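You operate a simulated robot arm through the tools that you are given. There is no shell and no other tool.

You run a simulated robot arm. Do the job below in one go: nothing can be reset, and whatever is moved stays where it is left.

TASK
Test-run dryer 1, step its heat down to suit the weft's limit, then dry the weft.
Fine: warm blows 20 C under the peak shown on hot; use warm if that keeps within the limit, else cool; park the dryer in holder 1 to move the switch and again at the end; leave the weft on the board.

Only the result counts: the job must be done as asked and must still hold three seconds after the hand-in. Knocking over, shifting, dropping, spilling or breaking anything else fails it.

THE ROBOT
A 7-joint arm with a two-finger parallel gripper, fixed in place. Base frame: the origin is on the floor under the middle of its stand, x ahead of it, y to its left, z up; the work surface is at about z = 820. Readings come in mm, rad, newtons and seconds.
With the tool pointing down near the work surface it reaches from about 100 to 660 mm from the base axis. Its first joint turns from -1.152 to 1.152 rad. Payload 1.57 kg.
The TCP is the grasp point between the finger pads, 30 mm short of the fingertips. In the tool frame z runs along the fingers and y along their closing line. The gripper opens to 80 mm. The fingers are 17 mm wide and 12 mm thick; the gripper's body (40 by 82 mm) begins 80 mm behind the TCP.
Orientation is told as [roll, pitch, yaw] about the base's x, y, z axes, in that order, counted from this pose: with the fingers straight down and closing along the base's y, the tool's x points along the base's -x, its y along +y and its z along -z.

THE INTERFACE
- The arm moves only by the tool apply_moves. Its argument "targets" is one flat list of numbers, 7 for each row, row after row: the shift along the tool's x, y, z in mm, then the turn, a rotation vector about the tool's x, y, z in degrees, then the opening, from 0 (shut) to 1 (fully open). In form: [tx, ty, tz, rx, ry, rz, hand, tx, ty, tz, rx, ry, rz, hand, ...]. A call has 1 to 20 rows; each row shifts and turns the commanded pose from where the row before left it, along the tool's axes as they then stand. Each row takes 0.2 s and may step no farther than 50 mm and 0.15 rad from the row before; otherwise, or with a gripper value out of range, the whole call is refused. A pose out of reach is approached as far as the arm can. The call stops where the force on the tool passes 40 N (or 10 N more than at its start, if that is more) or the arm is blocked; 0.2 s more then pass. Each finger travels about 72 mm/s and halts on what it meets, pressing with about 28 N; the grip force reading is that of the motor and also rises with nothing between the fingers. The clock runs only during rows and for 0.2 s after the last one: add rows that do not move to give the fingers time. The reply holds the time, the measured pose of the TCP, the force on the tool along the base axes, the opening and the grip force, in the units named above and with some noise, with the torque about the TCP (base axes, N m) and any sound that the robot's microphone picked up, and new pictures: "views" is both (left out), scene, wrist or none.
- Cameras (640 x 400 px; columns grow to the right, rows downward): "scene" is fixed at [48.5, 431.6, 1440.6]; the picture's right is [-0.75, -0.66, 0.00], its down [-0.33, 0.38, -0.86] and it looks along [0.57, -0.65, -0.51] (base axes); focal length 305 px, centre (320, 200). "wrist" rides on the gripper at [72, -7, -122] in the tool frame; the picture's right is [0.09, 1.00, 0.00], its down [-0.84, 0.08, -0.54] and it looks along [-0.54, 0.05, 0.84] (tool axes); focal length 238 px, centre (320, 200).
- probe_pixels(camera, pixels): for up to 12 pixels [column, row] of the newest picture of that camera ("zoom" is the newest enlarged one), the place [x, y, z] in the base frame of the surface seen there, good to about 3 mm, but the place of the scene camera against the robot may be out by one fixed shift of up to 25 mm in any direction. It takes no simulated time.
- inspect(camera, box): a new picture of the part [left, top, right, bottom] of that camera's present view, enlarged. It takes no simulated time.
- hand_in(): hands the job in; it is judged then, once.

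Unless the task says otherwise, let go and move clear before handing in.

The tools are called after ">>>" by a JSON object that holds its "fn" and its "kwargs". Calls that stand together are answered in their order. apply_moves: Moves the arm, as the interface text tells. Its arguments: {"type":"object","properties":{"targets":{"type":"array","items":{"type":"number"}},"views":{"type":"string","enum":["both","scene","wrist","none"]}},"required":["targets"]} The other tools are called the same way: probe_pixels (camera, pixels) gives the place of the surface under pixels of a picture; inspect (camera, box) takes an enlarged picture of a part of a camera's view; hand_in () hands the job in.

At the start:

```text
clock: 0.0
tool_pos: [314.5, 48.3, 1296.9]
tcp_rot: [0.0, 0.0, 0.0]
force: [-0.7, -0.2, -0.5]
torque: [-0.02, 0.01, -0.01]
finger_gap: 80.1
finger_force: 0.1
```

scene: 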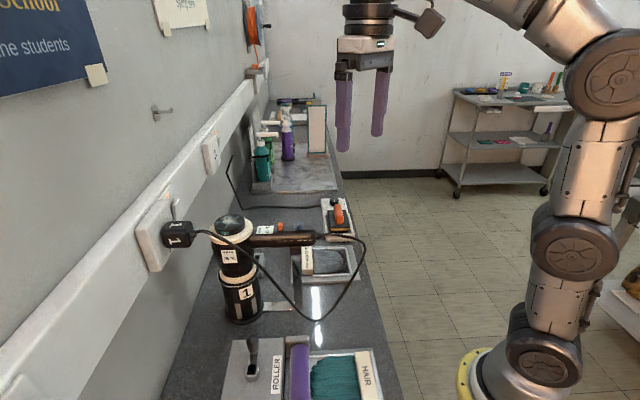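
wrist: 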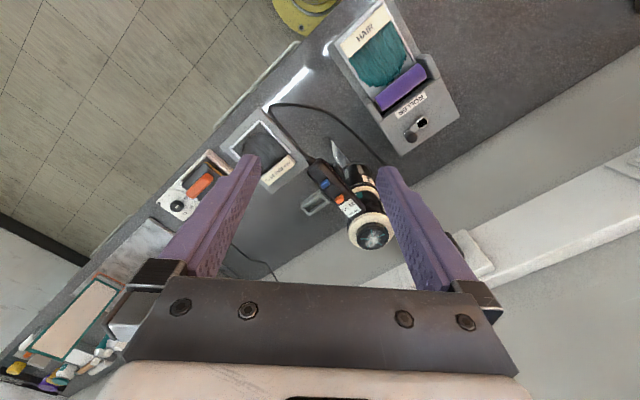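

The first pictures show a hair dryer labelled 1 in a stand around scene (240,260), with a bench of other fixtures around it. I'll zoom in on several areas before moving.

>>> {"fn": "inspect", "kwargs": {"camera": "scene", "box": [180, 190, 400, 330]}}

>>> {"fn": "inspect", "kwargs": {"camera": "wrist", "box": [220, 90, 420, 260]}}

>>> {"fn": "inspect", "kwargs": {"camera": "scene", "box": [200, 320, 420, 400]}}

>>> {"fn": "inspect", "kwargs": {"camera": "scene", "box": [220, 80, 380, 200]}}

>>> {"fn": "inspect", "kwargs": {"camera": "wrist", "box": [130, 120, 320, 260]}}

>>> {"fn": "inspect", "kwargs": {"camera": "wrist", "box": [320, 0, 470, 160]}}

```text
2.86 times, centred on (290, 260) of scene
```

zoom: 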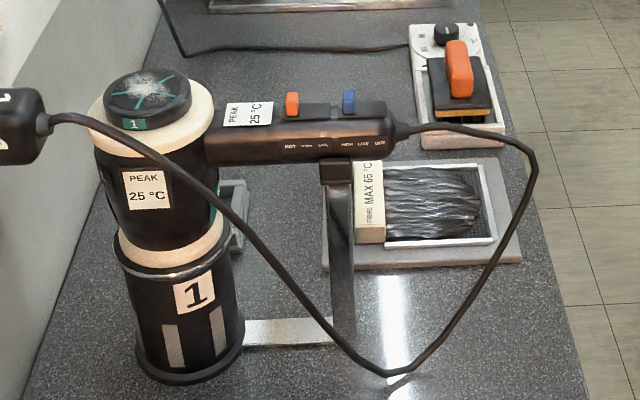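

```text
2.35 times, centred on (320, 175) of wrist
```

zoom: 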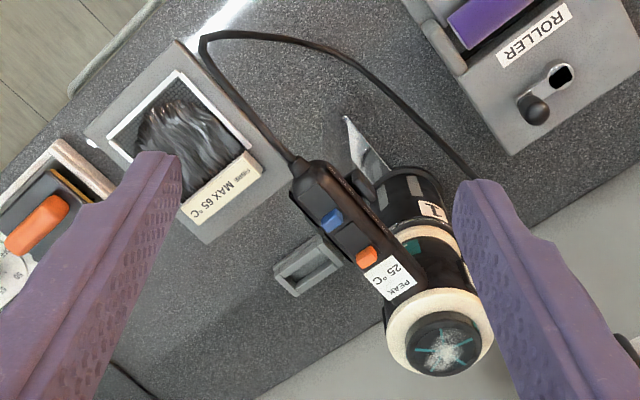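

```text
2.91 times, centred on (310, 360) of scene
```

zoom: 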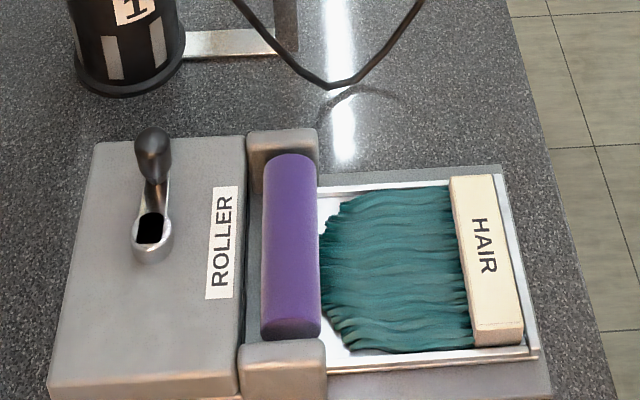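

```text
3.33 times, centred on (300, 140) of scene
```

zoom: 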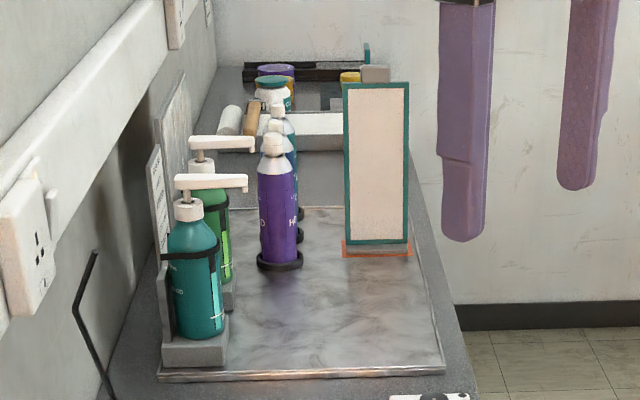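

```text
2.86 times, centred on (225, 190) of wrist
```

zoom: 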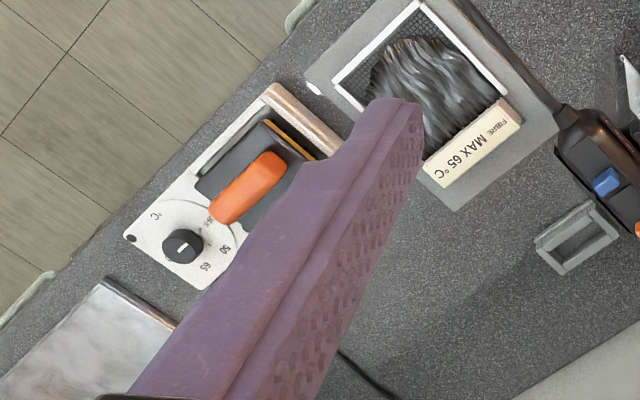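

```text
2.50 times, centred on (395, 80) of wrist
```

zoom: 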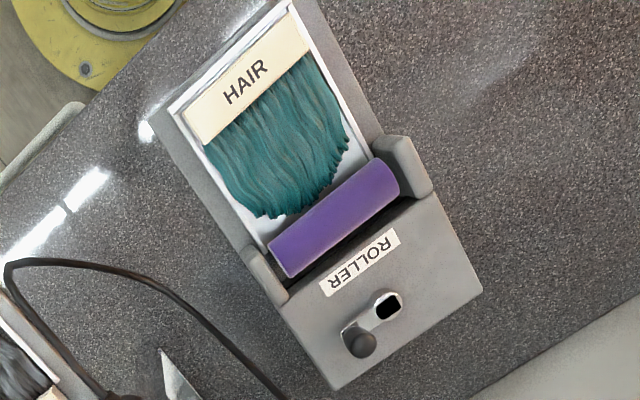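

The dryer stands nozzle-down in holder 1, with orange and blue sliders on its handle, and the weft board reads "MAX 65 °C". Next I'll zoom tighter on the switch legends, the plug and the weft.

>>> {"fn": "inspect", "kwargs": {"camera": "scene", "box": [250, 215, 330, 265]}}

>>> {"fn": "inspect", "kwargs": {"camera": "scene", "box": [120, 180, 220, 280]}}

>>> {"fn": "inspect", "kwargs": {"camera": "scene", "box": [290, 190, 370, 290]}}

>>> {"fn": "inspect", "kwargs": {"camera": "wrist", "box": [300, 140, 400, 260]}}

>>> {"fn": "inspect", "kwargs": {"camera": "wrist", "box": [225, 100, 325, 200]}}

>>> {"fn": "inspect", "kwargs": {"camera": "scene", "box": [200, 200, 300, 330]}}

>>> {"fn": "probe_pixels", "kwargs": {"camera": "scene", "pixels": [[231, 223], [280, 232], [300, 232], [315, 240], [250, 292], [310, 260], [335, 262], [178, 235], [270, 309], [307, 304], [338, 212], [230, 255]]}}

>>> {"fn": "probe_pixels", "kwargs": {"camera": "wrist", "pixels": [[373, 235], [325, 184], [340, 200], [310, 165], [318, 168], [345, 207], [262, 145], [275, 170], [365, 180], [340, 150], [315, 203], [200, 186]]}}

```text
8.00 times, centred on (290, 240) of scene
```

zoom: 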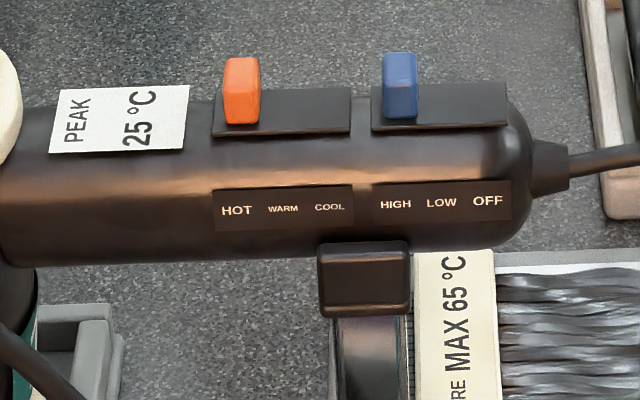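

```text
4.00 times, centred on (170, 230) of scene
```

zoom: 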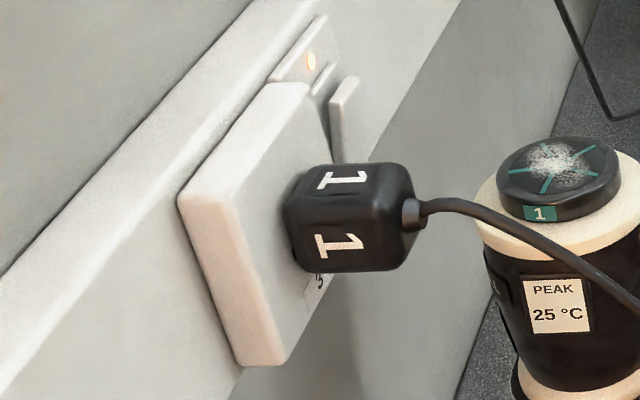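

```text
4.00 times, centred on (330, 240) of scene
```

zoom: 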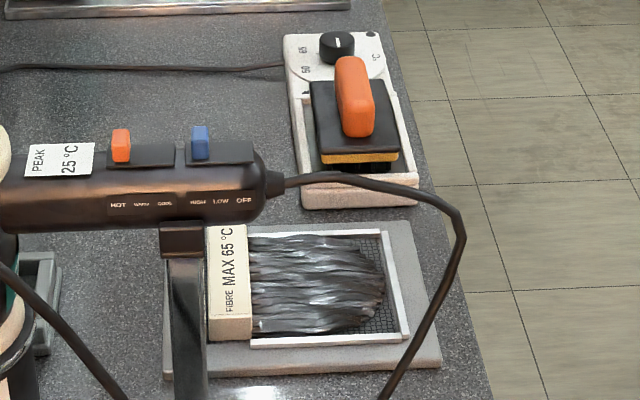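

```text
3.33 times, centred on (350, 200) of wrist
```

zoom: 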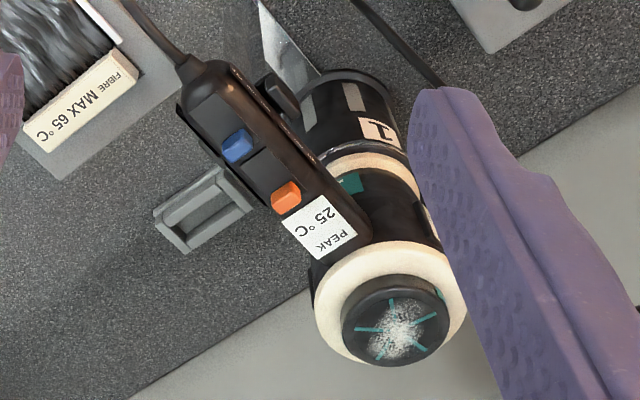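

```text
4.00 times, centred on (275, 150) of wrist
```

zoom: 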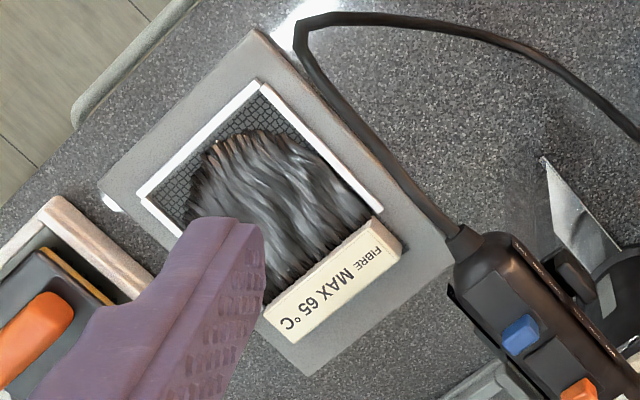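

```text
3.08 times, centred on (250, 265) of scene
```

zoom: 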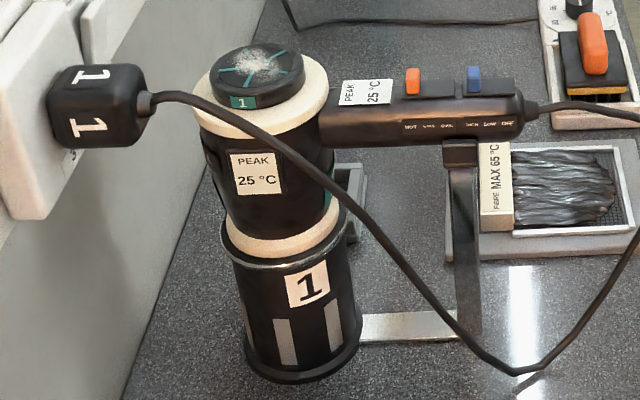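

```text
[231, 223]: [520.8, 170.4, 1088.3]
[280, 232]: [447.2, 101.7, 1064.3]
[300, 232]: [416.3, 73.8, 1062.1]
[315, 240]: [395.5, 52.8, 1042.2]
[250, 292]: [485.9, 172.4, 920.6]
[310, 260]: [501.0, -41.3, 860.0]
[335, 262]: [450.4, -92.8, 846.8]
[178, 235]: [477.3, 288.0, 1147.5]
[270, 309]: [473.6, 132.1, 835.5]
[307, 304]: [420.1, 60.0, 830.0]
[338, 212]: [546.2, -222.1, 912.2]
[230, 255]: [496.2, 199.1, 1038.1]
```

```text
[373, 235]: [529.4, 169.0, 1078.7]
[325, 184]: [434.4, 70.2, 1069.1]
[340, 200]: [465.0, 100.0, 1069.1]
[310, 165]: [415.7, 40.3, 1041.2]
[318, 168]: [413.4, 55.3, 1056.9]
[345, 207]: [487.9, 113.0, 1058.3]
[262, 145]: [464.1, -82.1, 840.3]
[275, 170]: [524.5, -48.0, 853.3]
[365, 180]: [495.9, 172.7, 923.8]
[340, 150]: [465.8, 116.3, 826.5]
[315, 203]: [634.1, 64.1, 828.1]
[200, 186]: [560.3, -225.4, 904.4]
```

The orange slider lines up with HOT and the blue one with HIGH, yet PEAK reads 25 °C, so power may be cut at the wall. I'll look closely at the socket, the other sockets and the fan cap.

>>> {"fn": "inspect", "kwargs": {"camera": "scene", "box": [140, 180, 200, 220]}}

>>> {"fn": "inspect", "kwargs": {"camera": "scene", "box": [130, 200, 210, 280]}}

>>> {"fn": "inspect", "kwargs": {"camera": "scene", "box": [190, 60, 290, 180]}}

>>> {"fn": "inspect", "kwargs": {"camera": "scene", "box": [205, 205, 265, 245]}}

>>> {"fn": "inspect", "kwargs": {"camera": "wrist", "box": [420, 180, 640, 300]}}

>>> {"fn": "inspect", "kwargs": {"camera": "scene", "box": [0, 0, 280, 200]}}

>>> {"fn": "inspect", "kwargs": {"camera": "wrist", "box": [0, 230, 180, 400]}}

>>> {"fn": "inspect", "kwargs": {"camera": "wrist", "box": [290, 170, 350, 230]}}

```text
10.00 times, centred on (170, 200) of scene
```

zoom: 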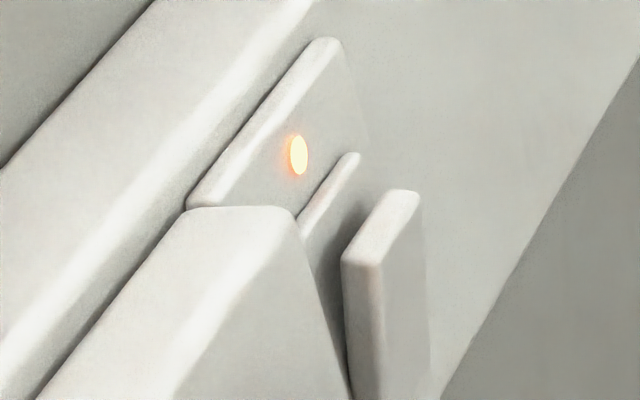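

```text
5.00 times, centred on (170, 240) of scene
```

zoom: 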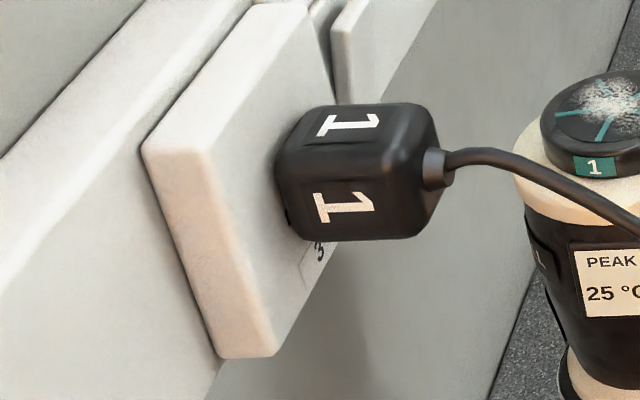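

```text
3.33 times, centred on (240, 120) of scene
```

zoom: 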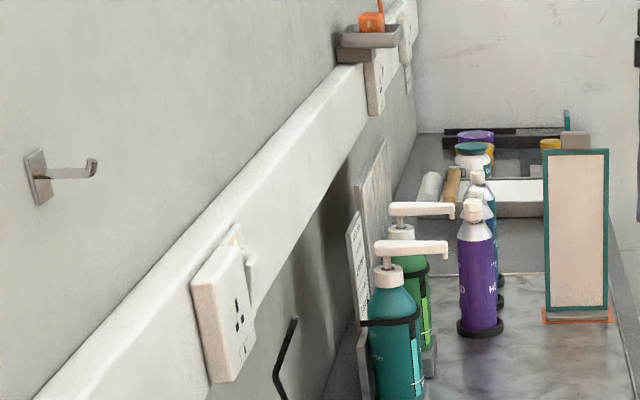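

```text
10.00 times, centred on (235, 225) of scene
```

zoom: 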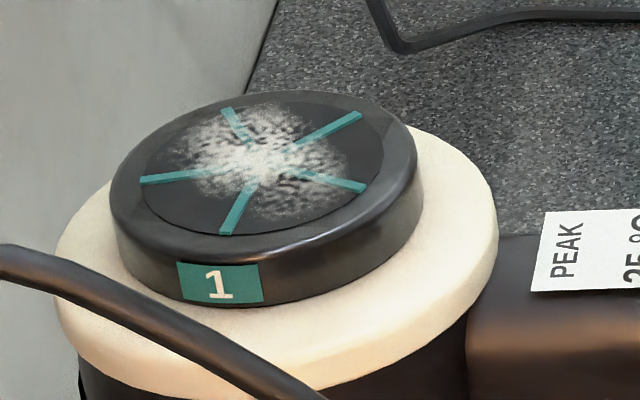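

```text
2.91 times, centred on (530, 240) of wrist
```

zoom: 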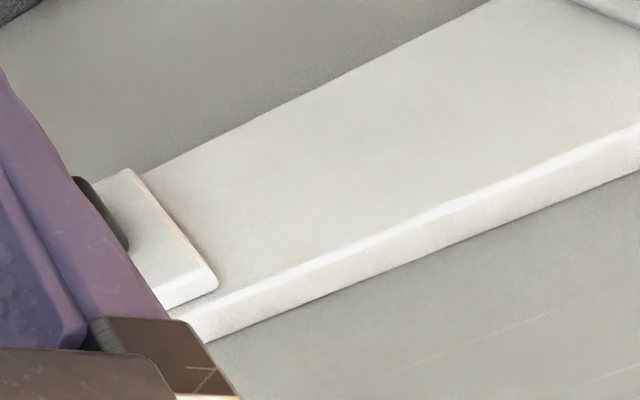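

```text
2.00 times, centred on (140, 100) of scene
```

zoom: 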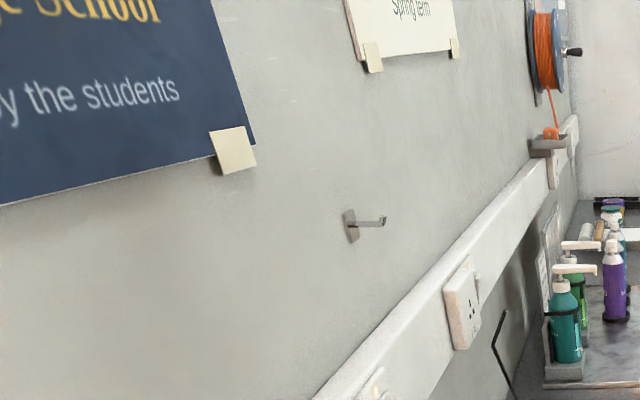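

```text
2.35 times, centred on (90, 315) of wrist
```

zoom: 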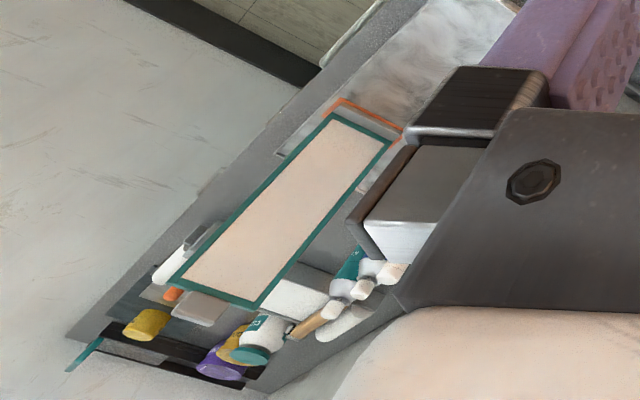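

```text
6.67 times, centred on (320, 200) of wrist
```

zoom: 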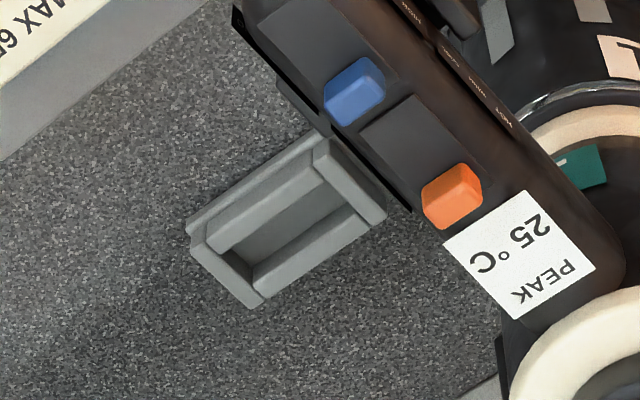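

The lamp beside the plug glows at scene (170,197), and both sliders sit towards the body end. I'll wait one still row to hear whether anything is running.

>>> {"fn": "apply_moves", "kwargs": {"targets": [0, 0, 0, 0, 0, 0, 1, 0, 0, 0, 0, 0, 0, 1], "views": "both"}}

```text
clock: 0.6
tool_pos: [314.6, 48.8, 1296.5]
tcp_rot: [-0.001, 0.001, 0.001]
force: [0.5, -0.3, -0.1]
torque: [0.0, 0.01, -0.03]
finger_gap: 80.0
finger_force: 0.1
```

scene: 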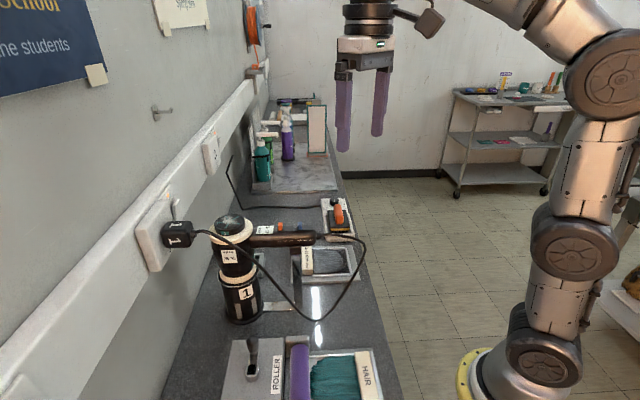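
wrist: 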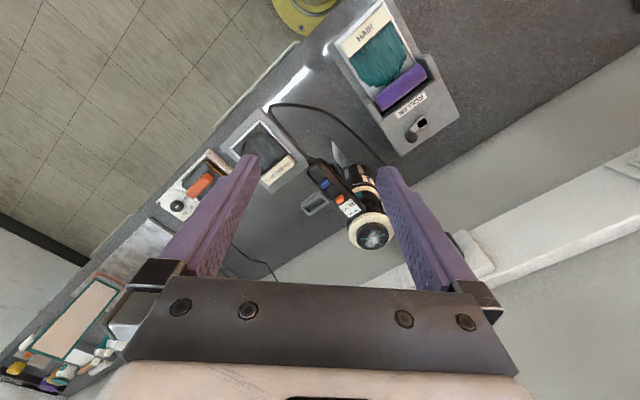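

No sound was picked up, so the dryer is not running even though blue seems to be at HIGH. I'll probe the wall, socket, lever, weft board and tool positions to get the layout.

>>> {"fn": "probe_pixels", "kwargs": {"camera": "scene", "pixels": [[160, 240], [150, 200], [170, 197], [180, 206], [174, 205], [190, 232], [140, 245], [160, 262], [100, 290], [60, 330], [205, 160], [120, 200]]}}

>>> {"fn": "probe_pixels", "kwargs": {"camera": "scene", "pixels": [[307, 265], [296, 285], [358, 283], [352, 246], [318, 262], [345, 262], [239, 228], [212, 225], [262, 228], [322, 238], [303, 243], [302, 270]]}}

>>> {"fn": "probe_pixels", "kwargs": {"camera": "wrist", "pixels": [[296, 170], [260, 190], [228, 145], [270, 108], [322, 205], [308, 215], [300, 205], [470, 255], [450, 240], [490, 265], [560, 230], [600, 160]]}}

>>> {"fn": "inspect", "kwargs": {"camera": "scene", "box": [150, 185, 210, 225]}}

```text
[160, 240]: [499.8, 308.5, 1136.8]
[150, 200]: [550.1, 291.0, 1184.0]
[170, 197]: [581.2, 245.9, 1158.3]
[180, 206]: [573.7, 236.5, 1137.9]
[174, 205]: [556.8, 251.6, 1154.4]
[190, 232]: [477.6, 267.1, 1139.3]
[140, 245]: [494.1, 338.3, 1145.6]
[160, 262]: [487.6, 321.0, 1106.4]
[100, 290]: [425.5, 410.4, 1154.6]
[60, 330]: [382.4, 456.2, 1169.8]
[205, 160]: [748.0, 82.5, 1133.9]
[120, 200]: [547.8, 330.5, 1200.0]
```

```text
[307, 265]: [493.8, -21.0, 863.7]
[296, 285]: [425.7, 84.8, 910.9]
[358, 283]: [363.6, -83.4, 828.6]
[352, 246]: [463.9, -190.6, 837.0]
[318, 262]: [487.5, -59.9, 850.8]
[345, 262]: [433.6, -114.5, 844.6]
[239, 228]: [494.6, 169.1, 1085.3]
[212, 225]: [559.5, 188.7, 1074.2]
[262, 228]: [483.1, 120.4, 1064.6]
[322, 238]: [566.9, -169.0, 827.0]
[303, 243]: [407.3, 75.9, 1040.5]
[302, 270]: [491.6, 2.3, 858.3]
```

```text
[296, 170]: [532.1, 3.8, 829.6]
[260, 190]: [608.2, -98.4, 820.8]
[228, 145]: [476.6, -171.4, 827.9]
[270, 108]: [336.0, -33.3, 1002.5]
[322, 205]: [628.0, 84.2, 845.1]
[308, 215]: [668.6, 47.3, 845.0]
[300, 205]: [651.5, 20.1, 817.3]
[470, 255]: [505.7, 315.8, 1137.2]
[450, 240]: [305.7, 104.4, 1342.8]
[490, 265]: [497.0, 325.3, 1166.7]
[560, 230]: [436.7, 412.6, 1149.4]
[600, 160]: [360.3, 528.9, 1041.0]
```

```text
10.00 times, centred on (180, 205) of scene
```

zoom: 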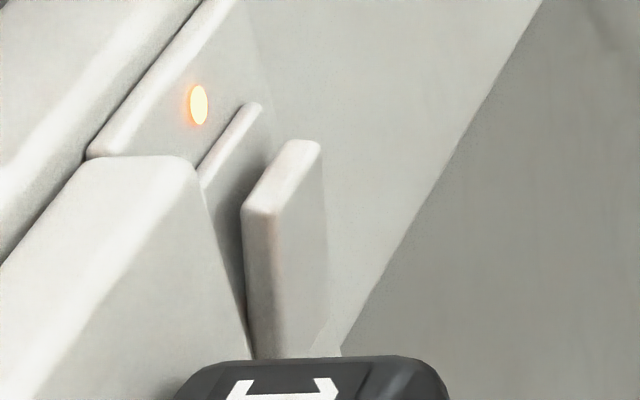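

The wall and bench run at 45° in plan: the handle points along (-0.71,-0.71), straight out from the wall. I'll turn the gripper 45° so its fingers close across the handle, and come lower to look from nearer.

>>> {"fn": "apply_moves", "kwargs": {"targets": [0, 0, 0, 0, 0, -7.5, 1, 0, 0, 0, 0, 0, -7.5, 1, 0, 0, 0, 0, 0, -7.5, 1, 0, 0, 0, 0, 0, -7.5, 1, 0, 0, 0, 0, 0, -7.5, 1, 0, 0, 0, 0, 0, -7.5, 1, -7, -24, 36, 0, 0, 0, 1, -6, -23, 36, 0, 0, 0, 1, -6, -23, 35, 0, 0, 0, 1, 0, 0, 0, 0, 0, 0, 1], "views": "both"}}

```text
clock: 2.8
tool_pos: [378.2, 12.9, 1189.1]
tcp_rot: [0.0, 0.001, 0.786]
force: [0.1, 0.5, 0.2]
torque: [-0.01, 0.01, -0.02]
finger_gap: 80.2
finger_force: 0.1
```

scene: 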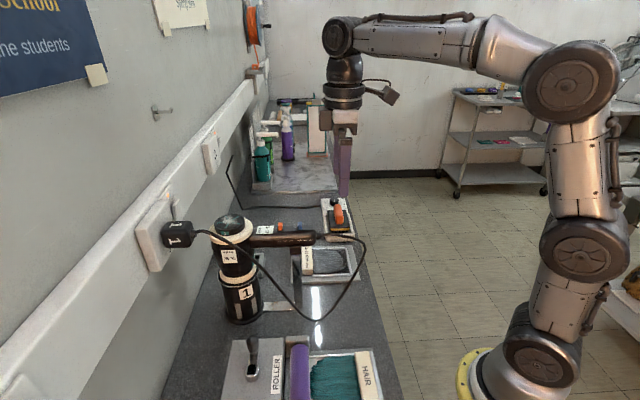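
wrist: 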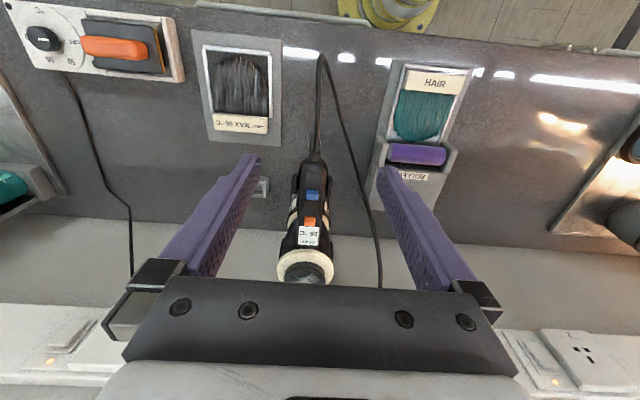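

Now the bench lies square in the wrist view, with the handle centred near column 312. I'll zoom and probe the handle, body and board.

>>> {"fn": "inspect", "kwargs": {"camera": "wrist", "box": [260, 140, 370, 290]}}

>>> {"fn": "inspect", "kwargs": {"camera": "wrist", "box": [185, 25, 295, 155]}}

>>> {"fn": "probe_pixels", "kwargs": {"camera": "wrist", "pixels": [[312, 195], [309, 221], [306, 272], [300, 180], [326, 180], [313, 160], [300, 205], [328, 205], [313, 208], [280, 265], [334, 272], [308, 240]]}}

>>> {"fn": "probe_pixels", "kwargs": {"camera": "wrist", "pixels": [[240, 122], [213, 122], [268, 124], [240, 90], [206, 48], [272, 52], [194, 30], [283, 40], [210, 140], [282, 146], [240, 70], [262, 187]]}}

>>> {"fn": "inspect", "kwargs": {"camera": "wrist", "box": [480, 310, 640, 400]}}

>>> {"fn": "inspect", "kwargs": {"camera": "wrist", "box": [0, 290, 160, 400]}}

```text
2.67 times, centred on (315, 215) of wrist
```

zoom: 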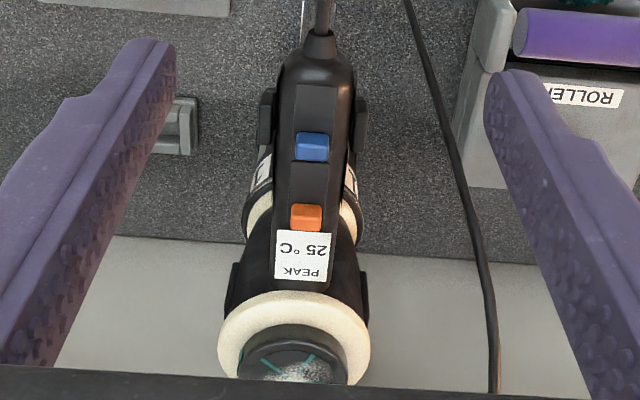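

```text
3.08 times, centred on (240, 90) of wrist
```

zoom: 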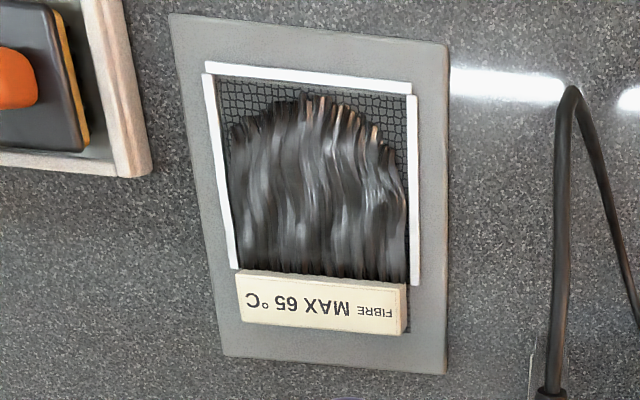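

```text
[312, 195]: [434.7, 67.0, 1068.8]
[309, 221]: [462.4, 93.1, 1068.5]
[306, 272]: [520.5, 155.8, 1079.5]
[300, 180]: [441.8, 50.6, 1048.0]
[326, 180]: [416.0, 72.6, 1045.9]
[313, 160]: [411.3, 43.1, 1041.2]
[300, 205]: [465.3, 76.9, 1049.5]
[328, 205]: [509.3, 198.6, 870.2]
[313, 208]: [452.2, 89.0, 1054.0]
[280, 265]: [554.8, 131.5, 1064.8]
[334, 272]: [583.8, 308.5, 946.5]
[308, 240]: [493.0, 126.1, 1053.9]
```

```text
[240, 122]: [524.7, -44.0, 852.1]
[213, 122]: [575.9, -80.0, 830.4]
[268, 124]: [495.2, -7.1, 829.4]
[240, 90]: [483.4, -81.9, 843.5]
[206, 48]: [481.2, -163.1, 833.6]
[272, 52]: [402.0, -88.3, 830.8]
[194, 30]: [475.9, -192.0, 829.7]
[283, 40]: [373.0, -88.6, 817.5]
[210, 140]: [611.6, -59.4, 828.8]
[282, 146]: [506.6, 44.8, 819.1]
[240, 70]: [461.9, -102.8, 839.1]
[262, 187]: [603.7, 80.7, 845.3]
```

```text
4.00 times, centred on (560, 355) of wrist
```

zoom: 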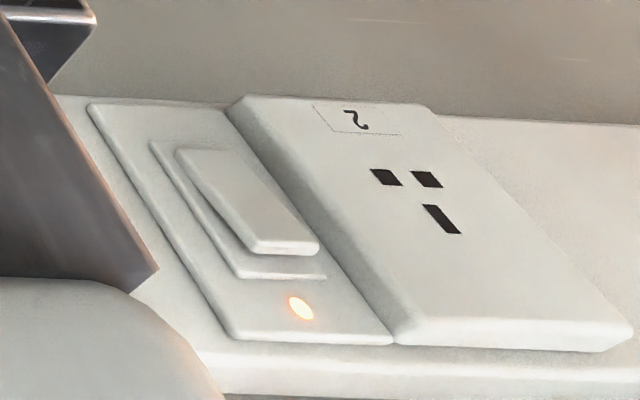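

```text
3.64 times, centred on (80, 345) of wrist
```

zoom: 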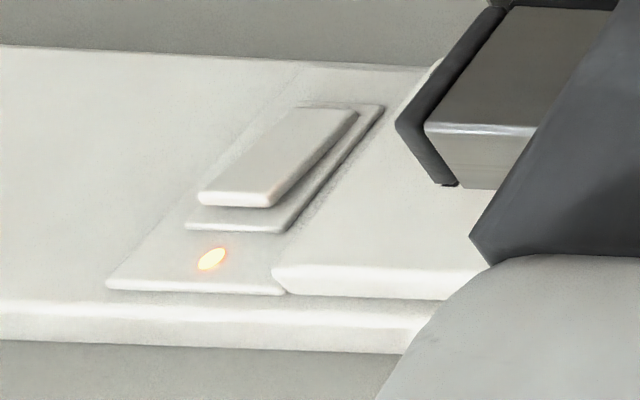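

The handle axis lies on x−y≈367, with its top at z≈1054; the orange knob is near (463,94) and the body axis near (531,165). I'll move above the PEAK-label part of the handle with the fingers open and check alignment before going down.

>>> {"fn": "apply_moves", "kwargs": {"targets": [-39, -0.5, 0, 0, 0, 0, 1, -39, -0.5, 0, 0, 0, 0, 1, -38, -0.4, 0, 0, 0, 0, 1, -38, -0.3, 0, 0, 0, 0, 1, 0, 0, 35, 0, 0, 0, 1, 0, 0, 35, 0, 0, 0, 1, 0, 0, 0, 0, 0, 0, 1], "views": "both"}}

```text
clock: 4.4
tool_pos: [487.8, 120.3, 1119.5]
tcp_rot: [-0.001, 0.0, 0.787]
force: [-0.1, 0.2, -1.0]
torque: [-0.01, -0.01, -0.02]
finger_gap: 80.1
finger_force: 0.0
```

scene: 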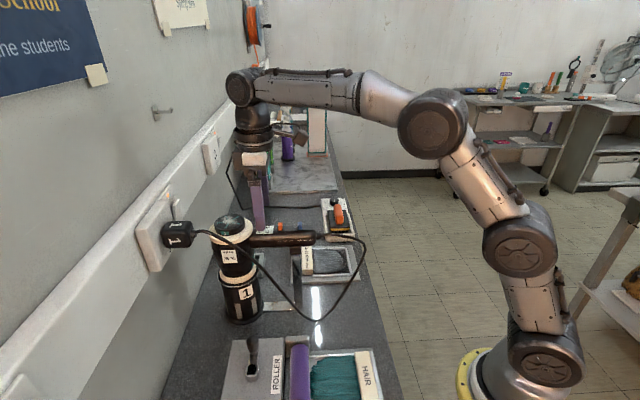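
wrist: 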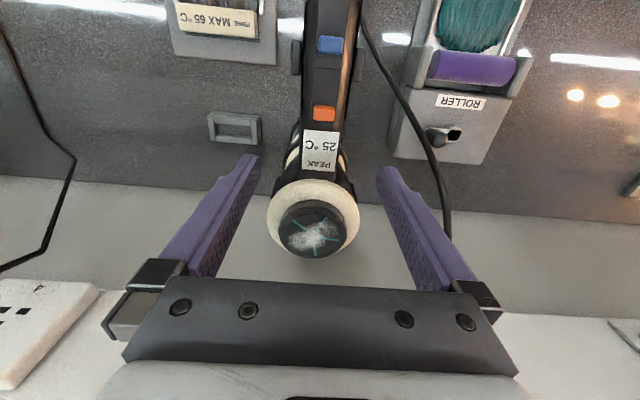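

The handle sits between the fingers near column 322 and the cord passes on the right at (435,170). I'll probe the cord's clearance and the handle edges before lowering.

>>> {"fn": "probe_pixels", "kwargs": {"camera": "wrist", "pixels": [[398, 90], [425, 135], [441, 185], [445, 225], [322, 150], [330, 45], [324, 112], [305, 100], [350, 100], [312, 232], [270, 210], [358, 210]]}}

>>> {"fn": "inspect", "kwargs": {"camera": "wrist", "box": [240, 0, 460, 270]}}

>>> {"fn": "inspect", "kwargs": {"camera": "scene", "box": [190, 180, 330, 330]}}

>>> {"fn": "probe_pixels", "kwargs": {"camera": "scene", "pixels": [[236, 283], [222, 268], [255, 270], [237, 320], [245, 322], [262, 300], [300, 270], [230, 262], [235, 275], [212, 228], [252, 225], [238, 272]]}}

```text
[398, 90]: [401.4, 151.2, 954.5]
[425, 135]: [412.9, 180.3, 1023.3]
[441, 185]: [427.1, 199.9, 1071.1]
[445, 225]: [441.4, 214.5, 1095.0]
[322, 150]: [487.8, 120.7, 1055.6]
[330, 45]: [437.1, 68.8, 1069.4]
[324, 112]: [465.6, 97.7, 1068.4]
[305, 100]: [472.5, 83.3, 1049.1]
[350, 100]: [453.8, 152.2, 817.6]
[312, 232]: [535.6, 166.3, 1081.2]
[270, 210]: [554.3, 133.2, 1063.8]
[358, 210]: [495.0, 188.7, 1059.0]
```

```text
1.48 times, centred on (350, 135) of wrist
```

zoom: 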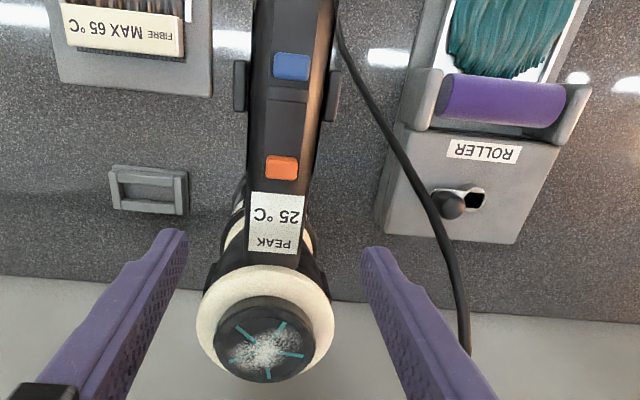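

```text
2.67 times, centred on (260, 255) of scene
```

zoom: 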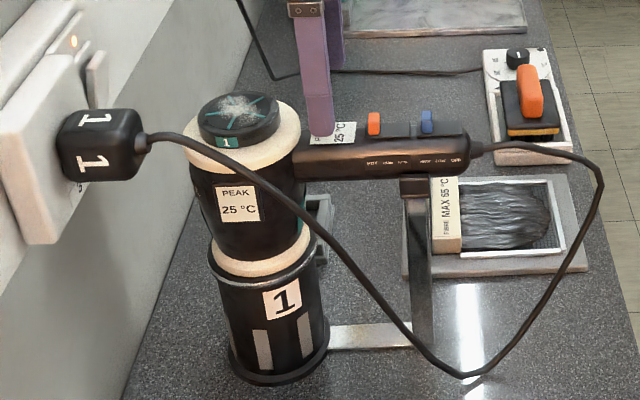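

```text
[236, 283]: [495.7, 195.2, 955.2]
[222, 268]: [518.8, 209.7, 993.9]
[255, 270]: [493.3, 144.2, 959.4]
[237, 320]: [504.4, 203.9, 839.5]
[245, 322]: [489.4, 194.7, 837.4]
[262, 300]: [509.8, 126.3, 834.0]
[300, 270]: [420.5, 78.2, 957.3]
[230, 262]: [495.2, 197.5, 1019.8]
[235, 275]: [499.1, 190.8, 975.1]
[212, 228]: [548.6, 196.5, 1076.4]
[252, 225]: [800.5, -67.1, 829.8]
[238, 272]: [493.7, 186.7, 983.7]
```

The cord is about 97 mm to the side and clears the fingers, and the handle centre is directly below the TCP. I'll lower to z≈1037 and close on the handle.

>>> {"fn": "apply_moves", "kwargs": {"targets": [0, 0, 30, 0, 0, 0, 1, 0, 0, 30, 0, 0, 0, 1, 0, 0, 23, 0, 0, 0, 1, 0, 0, 0, 0, 0, 0, 1, 0, 0, 0, 0, 0, 0, 0.6, 0, 0, 0, 0, 0, 0, 0.5, 0, 0, 0, 0, 0, 0, 0.4, 0, 0, 0, 0, 0, 0, 0.3, 0, 0, 0, 0, 0, 0, 0.3], "views": "both"}}

```text
clock: 6.4
tool_pos: [486.6, 121.6, 1036.1]
tcp_rot: [0.0, 0.0, 0.786]
force: [1.9, -1.7, 0.3]
torque: [-0.02, -0.04, -0.08]
finger_gap: 35.9
finger_force: 28.2
```

scene: 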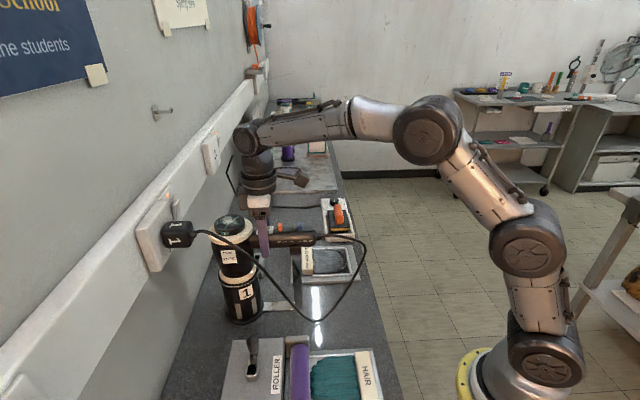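
wrist: 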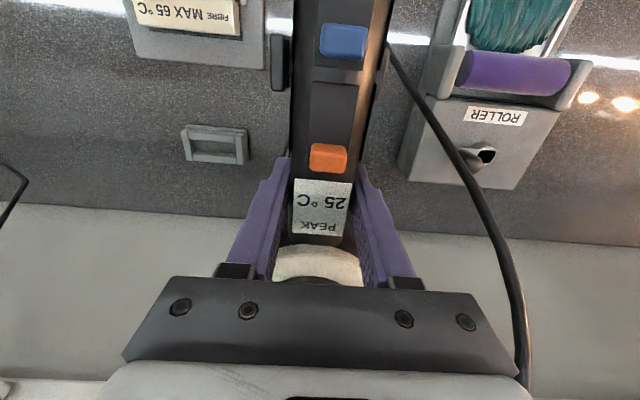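

The grip holds at 35.9 mm and 28 N, centred on the handle. I'll lift slowly by 40 mm and listen and watch for the dryer starting.

>>> {"fn": "apply_moves", "kwargs": {"targets": [0, 0, -5, 0, 0, 0, 0.2, 0, 0, -10, 0, 0, 0, 0.2, 0, 0, -10, 0, 0, 0, 0.2, 0, 0, -15, 0, 0, 0, 0.2, 0, 0, 0, 0, 0, 0, 0.2], "views": "both"}}

```text
clock: 7.6
tool_pos: [485.9, 119.2, 1075.8]
tcp_rot: [-0.001, -0.001, 0.784]
force: [0.6, -0.5, -6.0]
torque: [-0.18, 0.12, 0.01]
finger_gap: 35.7
finger_force: 27.9
```

scene: 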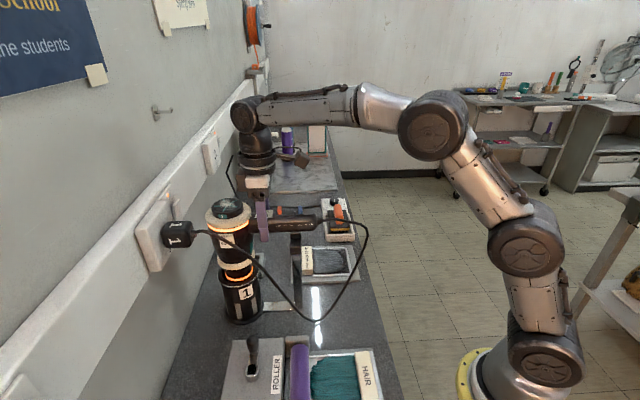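
wrist: 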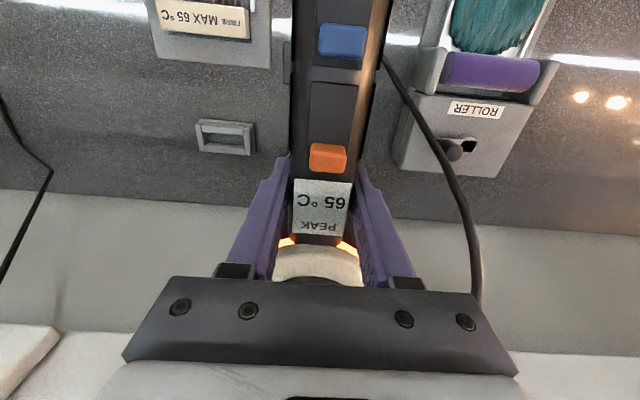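

Lifting started the dryer: the rings glow and PEAK now reads 65 °C and is climbing. I'll raise it clear of the cup, still above holder 1, and let the reading settle.

>>> {"fn": "apply_moves", "kwargs": {"targets": [0, 0, -20, 0, 0, 0, 0.2, 0, 0, -20, 0, 0, 0, 0.2, 0, 0, -20, 0, 0, 0, 0.2, 0, 0, -20, 0, 0, 0, 0.2, 0, 0, 0, 0, 0, 0, 0.2], "views": "both"}}

```text
clock: 8.8
tool_pos: [486.8, 119.6, 1156.1]
tcp_rot: [0.001, 0.002, 0.786]
force: [-0.1, 0.1, -5.7]
torque: [-0.15, 0.18, -0.01]
finger_gap: 35.9
finger_force: 28.2
```

scene: 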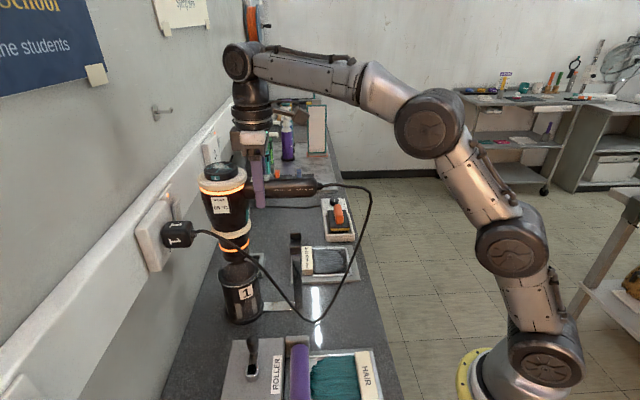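
wrist: 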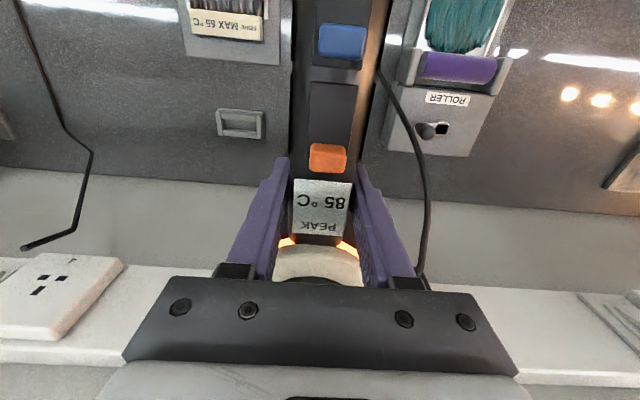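

>>> {"fn": "inspect", "kwargs": {"camera": "scene", "box": [180, 150, 340, 330]}}

>>> {"fn": "inspect", "kwargs": {"camera": "wrist", "box": [280, 170, 370, 250]}}

>>> {"fn": "apply_moves", "kwargs": {"targets": [0, 0, 0, 0, 0, 0, 0.2, 0, 0, 0, 0, 0, 0, 0.2, 0, 0, 0, 0, 0, 0, 0.2, 0, 0, 0, 0, 0, 0, 0.2, 0, 0, 0, 0, 0, 0, 0.2], "views": "both"}}

```text
2.22 times, centred on (260, 240) of scene
```

zoom: 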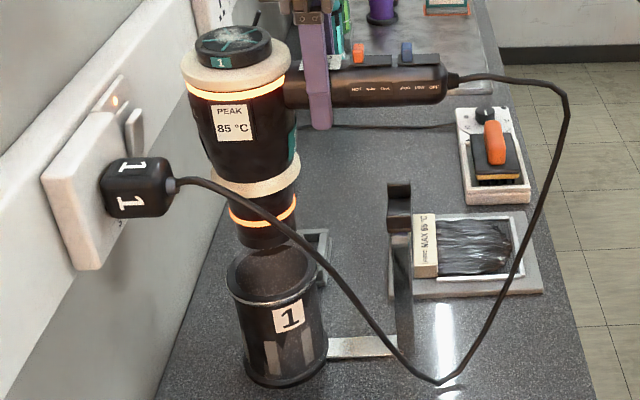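

```text
5.00 times, centred on (325, 210) of wrist
```

zoom: 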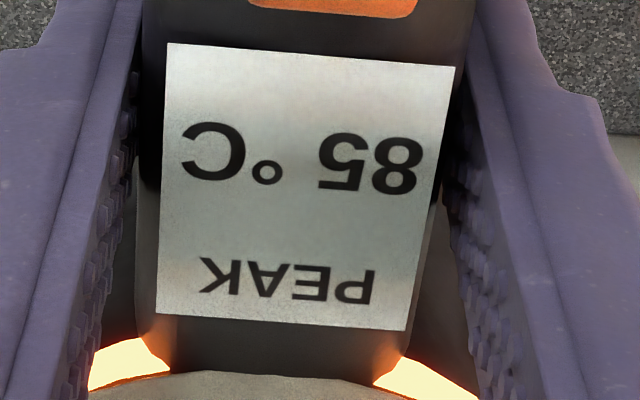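

```text
clock: 10.0
tool_pos: [486.7, 119.4, 1157.0]
tcp_rot: [-0.001, 0.001, 0.785]
force: [1.0, -0.1, -6.2]
torque: [-0.19, 0.15, 0.02]
finger_gap: 35.7
finger_force: 28.0
```

scene: 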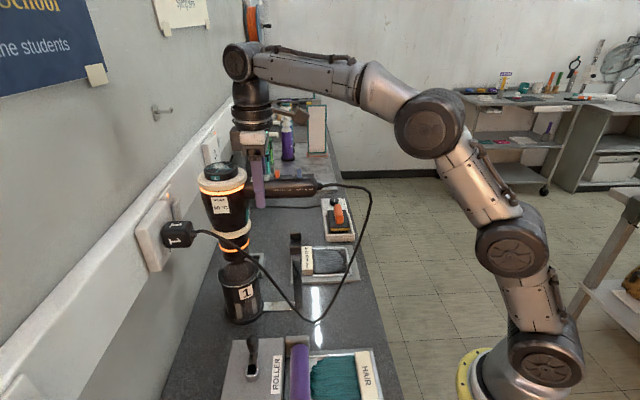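
wrist: 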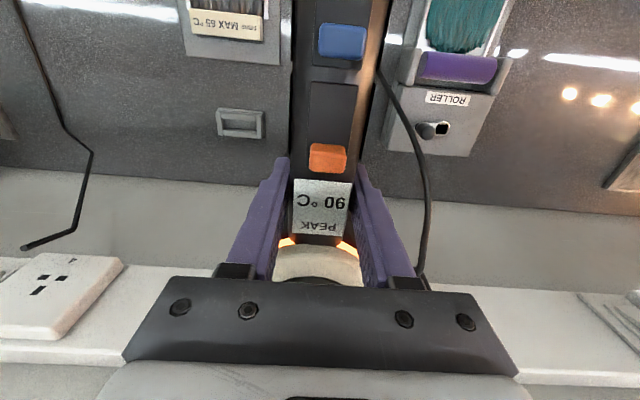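

PEAK has climbed to 90 °C and the nozzle just clears the cup rim. I'll hold still longer to see where it settles.

>>> {"fn": "apply_moves", "kwargs": {"targets": [0, 0, 0, 0, 0, 0, 0.2, 0, 0, 0, 0, 0, 0, 0.2, 0, 0, 0, 0, 0, 0, 0.2, 0, 0, 0, 0, 0, 0, 0.2, 0, 0, 0, 0, 0, 0, 0.2, 0, 0, 0, 0, 0, 0, 0.2, 0, 0, 0, 0, 0, 0, 0.2, 0, 0, 0, 0, 0, 0, 0.2], "views": "both"}}

```text
clock: 11.8
tool_pos: [486.5, 119.2, 1155.8]
tcp_rot: [0.0, 0.0, 0.785]
force: [0.2, -0.4, -5.0]
torque: [-0.17, 0.17, 0.01]
finger_gap: 36.0
finger_force: 27.7
```

scene: 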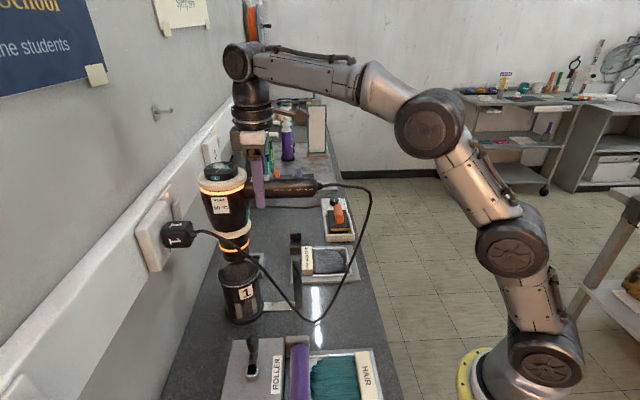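
wrist: 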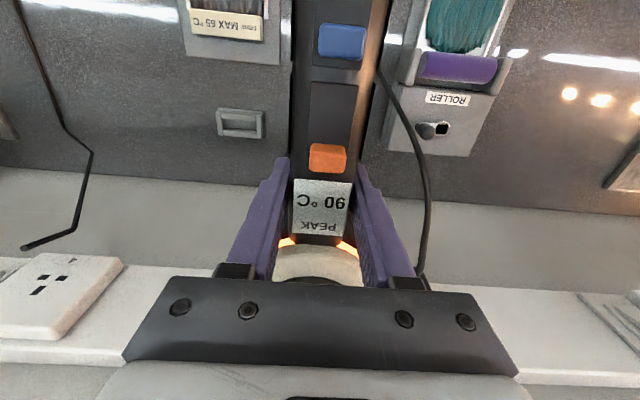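

PEAK has settled at 90 °C, so warm would be 70 °C, over the weft's 65 °C limit; cool is the right setting. I'll lower the dryer back into holder 1, with a small correction for the 1.5 mm drift from its seated position.

>>> {"fn": "apply_moves", "kwargs": {"targets": [-1.5, 1.5, 0, 0, 0, 0, 0.2, 0, 0, 20, 0, 0, 0, 0.2, 0, 0, 20, 0, 0, 0, 0.2, 0, 0, 20, 0, 0, 0, 0.2, 0, 0, 20, 0, 0, 0, 0.2, 0, 0, 15, 0, 0, 0, 0.2, 0, 0, 10, 0, 0, 0, 0.2, 0, 0, 7, 0, 0, 0, 0.2, 0, 0, 0, 0, 0, 0, 0.2], "views": "both"}}

```text
clock: 13.8
tool_pos: [486.8, 123.1, 1044.0]
tcp_rot: [0.0, 0.001, 0.784]
force: [0.2, 0.1, -6.3]
torque: [-0.2, 0.17, 0.02]
finger_gap: 35.7
finger_force: 27.5
```

scene: 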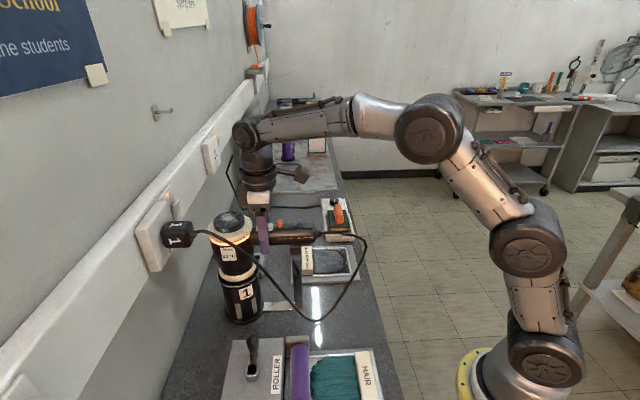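
wrist: 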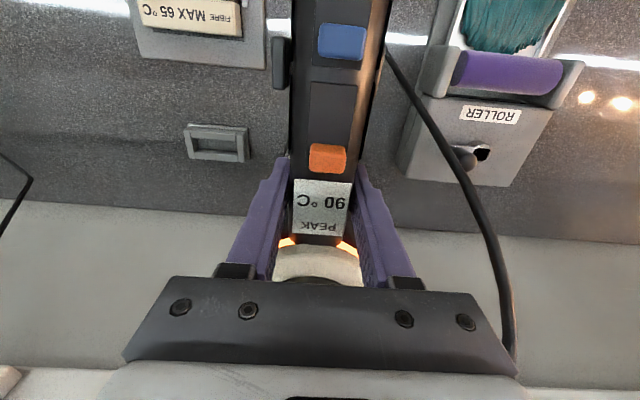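

At z=1044 the dryer is still running and still hangs with its full 6 N on the tool. I'll lower the last few millimetres gently until it seats.

>>> {"fn": "apply_moves", "kwargs": {"targets": [0, 0, 3, 0, 0, 0, 0.2, 0, 0, 3, 0, 0, 0, 0.2, 0, 0, 2, 0, 0, 0, 0.2, 0, 0, 0, 0, 0, 0, 0.2], "views": "both"}}

```text
clock: 14.8
tool_pos: [487.7, 122.5, 1036.4]
tcp_rot: [-0.001, 0.001, 0.785]
force: [2.0, 1.0, -4.9]
torque: [-0.08, -0.01, -0.06]
finger_gap: 36.1
finger_force: 28.0
```

scene: 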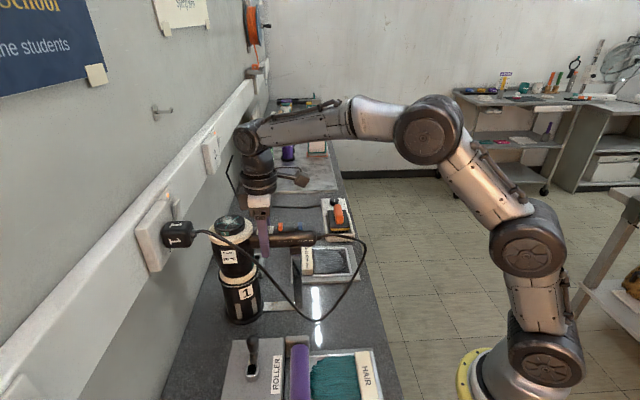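
wrist: 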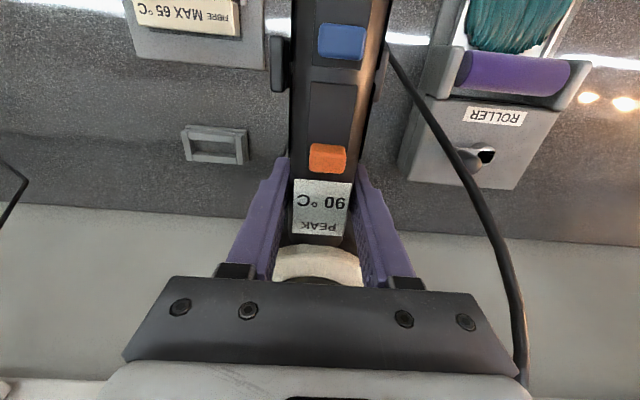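

The glow is gone and the reading holds at 90 °C, so the holder has switched the dryer off. I'll settle it the last millimetre and open the fingers.

>>> {"fn": "apply_moves", "kwargs": {"targets": [0, 0, 1, 0, 0, 0, 0.2, 0, 0, 0, 0, 0, 0, 0.45, 0, 0, 0, 0, 0, 0, 0.6, 0, 0, 0, 0, 0, 0, 0.8, 0, 0, 0, 0, 0, 0, 0.8], "views": "both"}}

```text
clock: 16.0
tool_pos: [487.4, 121.4, 1036.3]
tcp_rot: [0.0, 0.0, 0.785]
force: [0.8, 1.5, -0.4]
torque: [0.01, -0.01, -0.04]
finger_gap: 63.8
finger_force: 0.0
```

scene: 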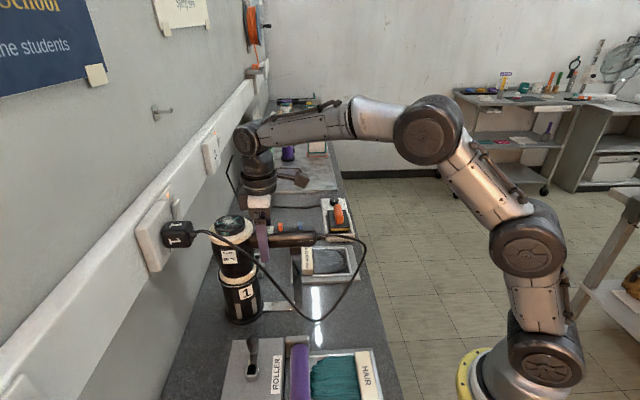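
wrist: 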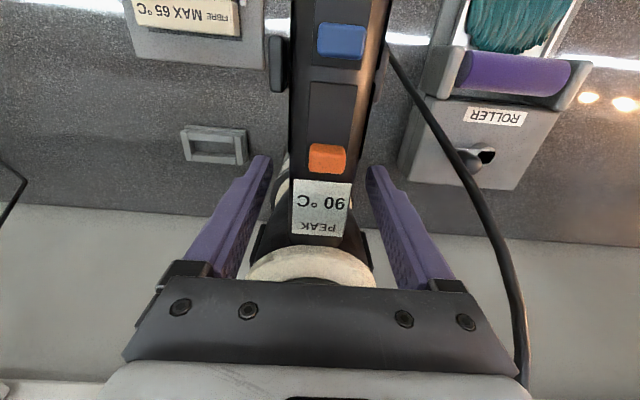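

The dryer is parked and free of the fingers. I'll rise and move over the orange knob, near (464,97), to check alignment.

>>> {"fn": "apply_moves", "kwargs": {"targets": [0, 0, -40, 0, 0, 0, 0.8, 0, 0, -45, 0, 0, 0, 0.8, 17, -0.5, 0, 0, 0, 0, 0.8, 17, -0.5, 0, 0, 0, 0, 0.5, 0, 0, 0, 0, 0, 0, 0.4, 0, 0, 0, 0, 0, 0, 0.4], "views": "both"}}

```text
clock: 17.4
tool_pos: [463.6, 97.5, 1121.2]
tcp_rot: [0.0, 0.001, 0.784]
force: [-0.8, -0.3, 0.1]
torque: [0.0, -0.01, 0.0]
finger_gap: 32.1
finger_force: 0.1
```

scene: 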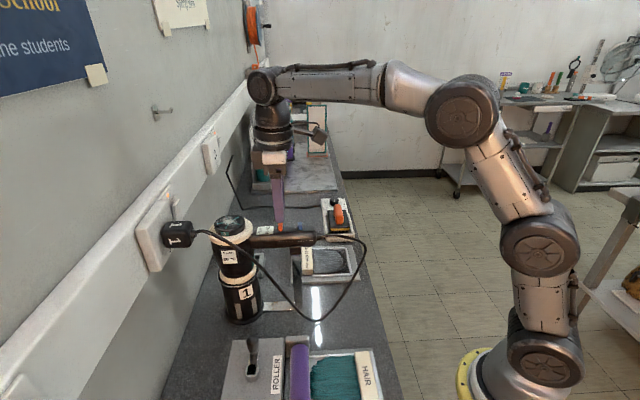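
wrist: 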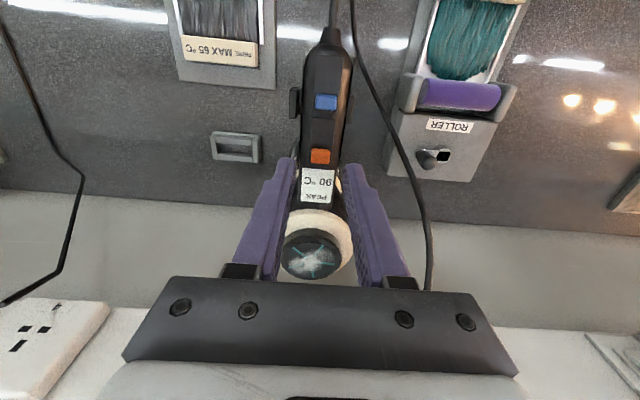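

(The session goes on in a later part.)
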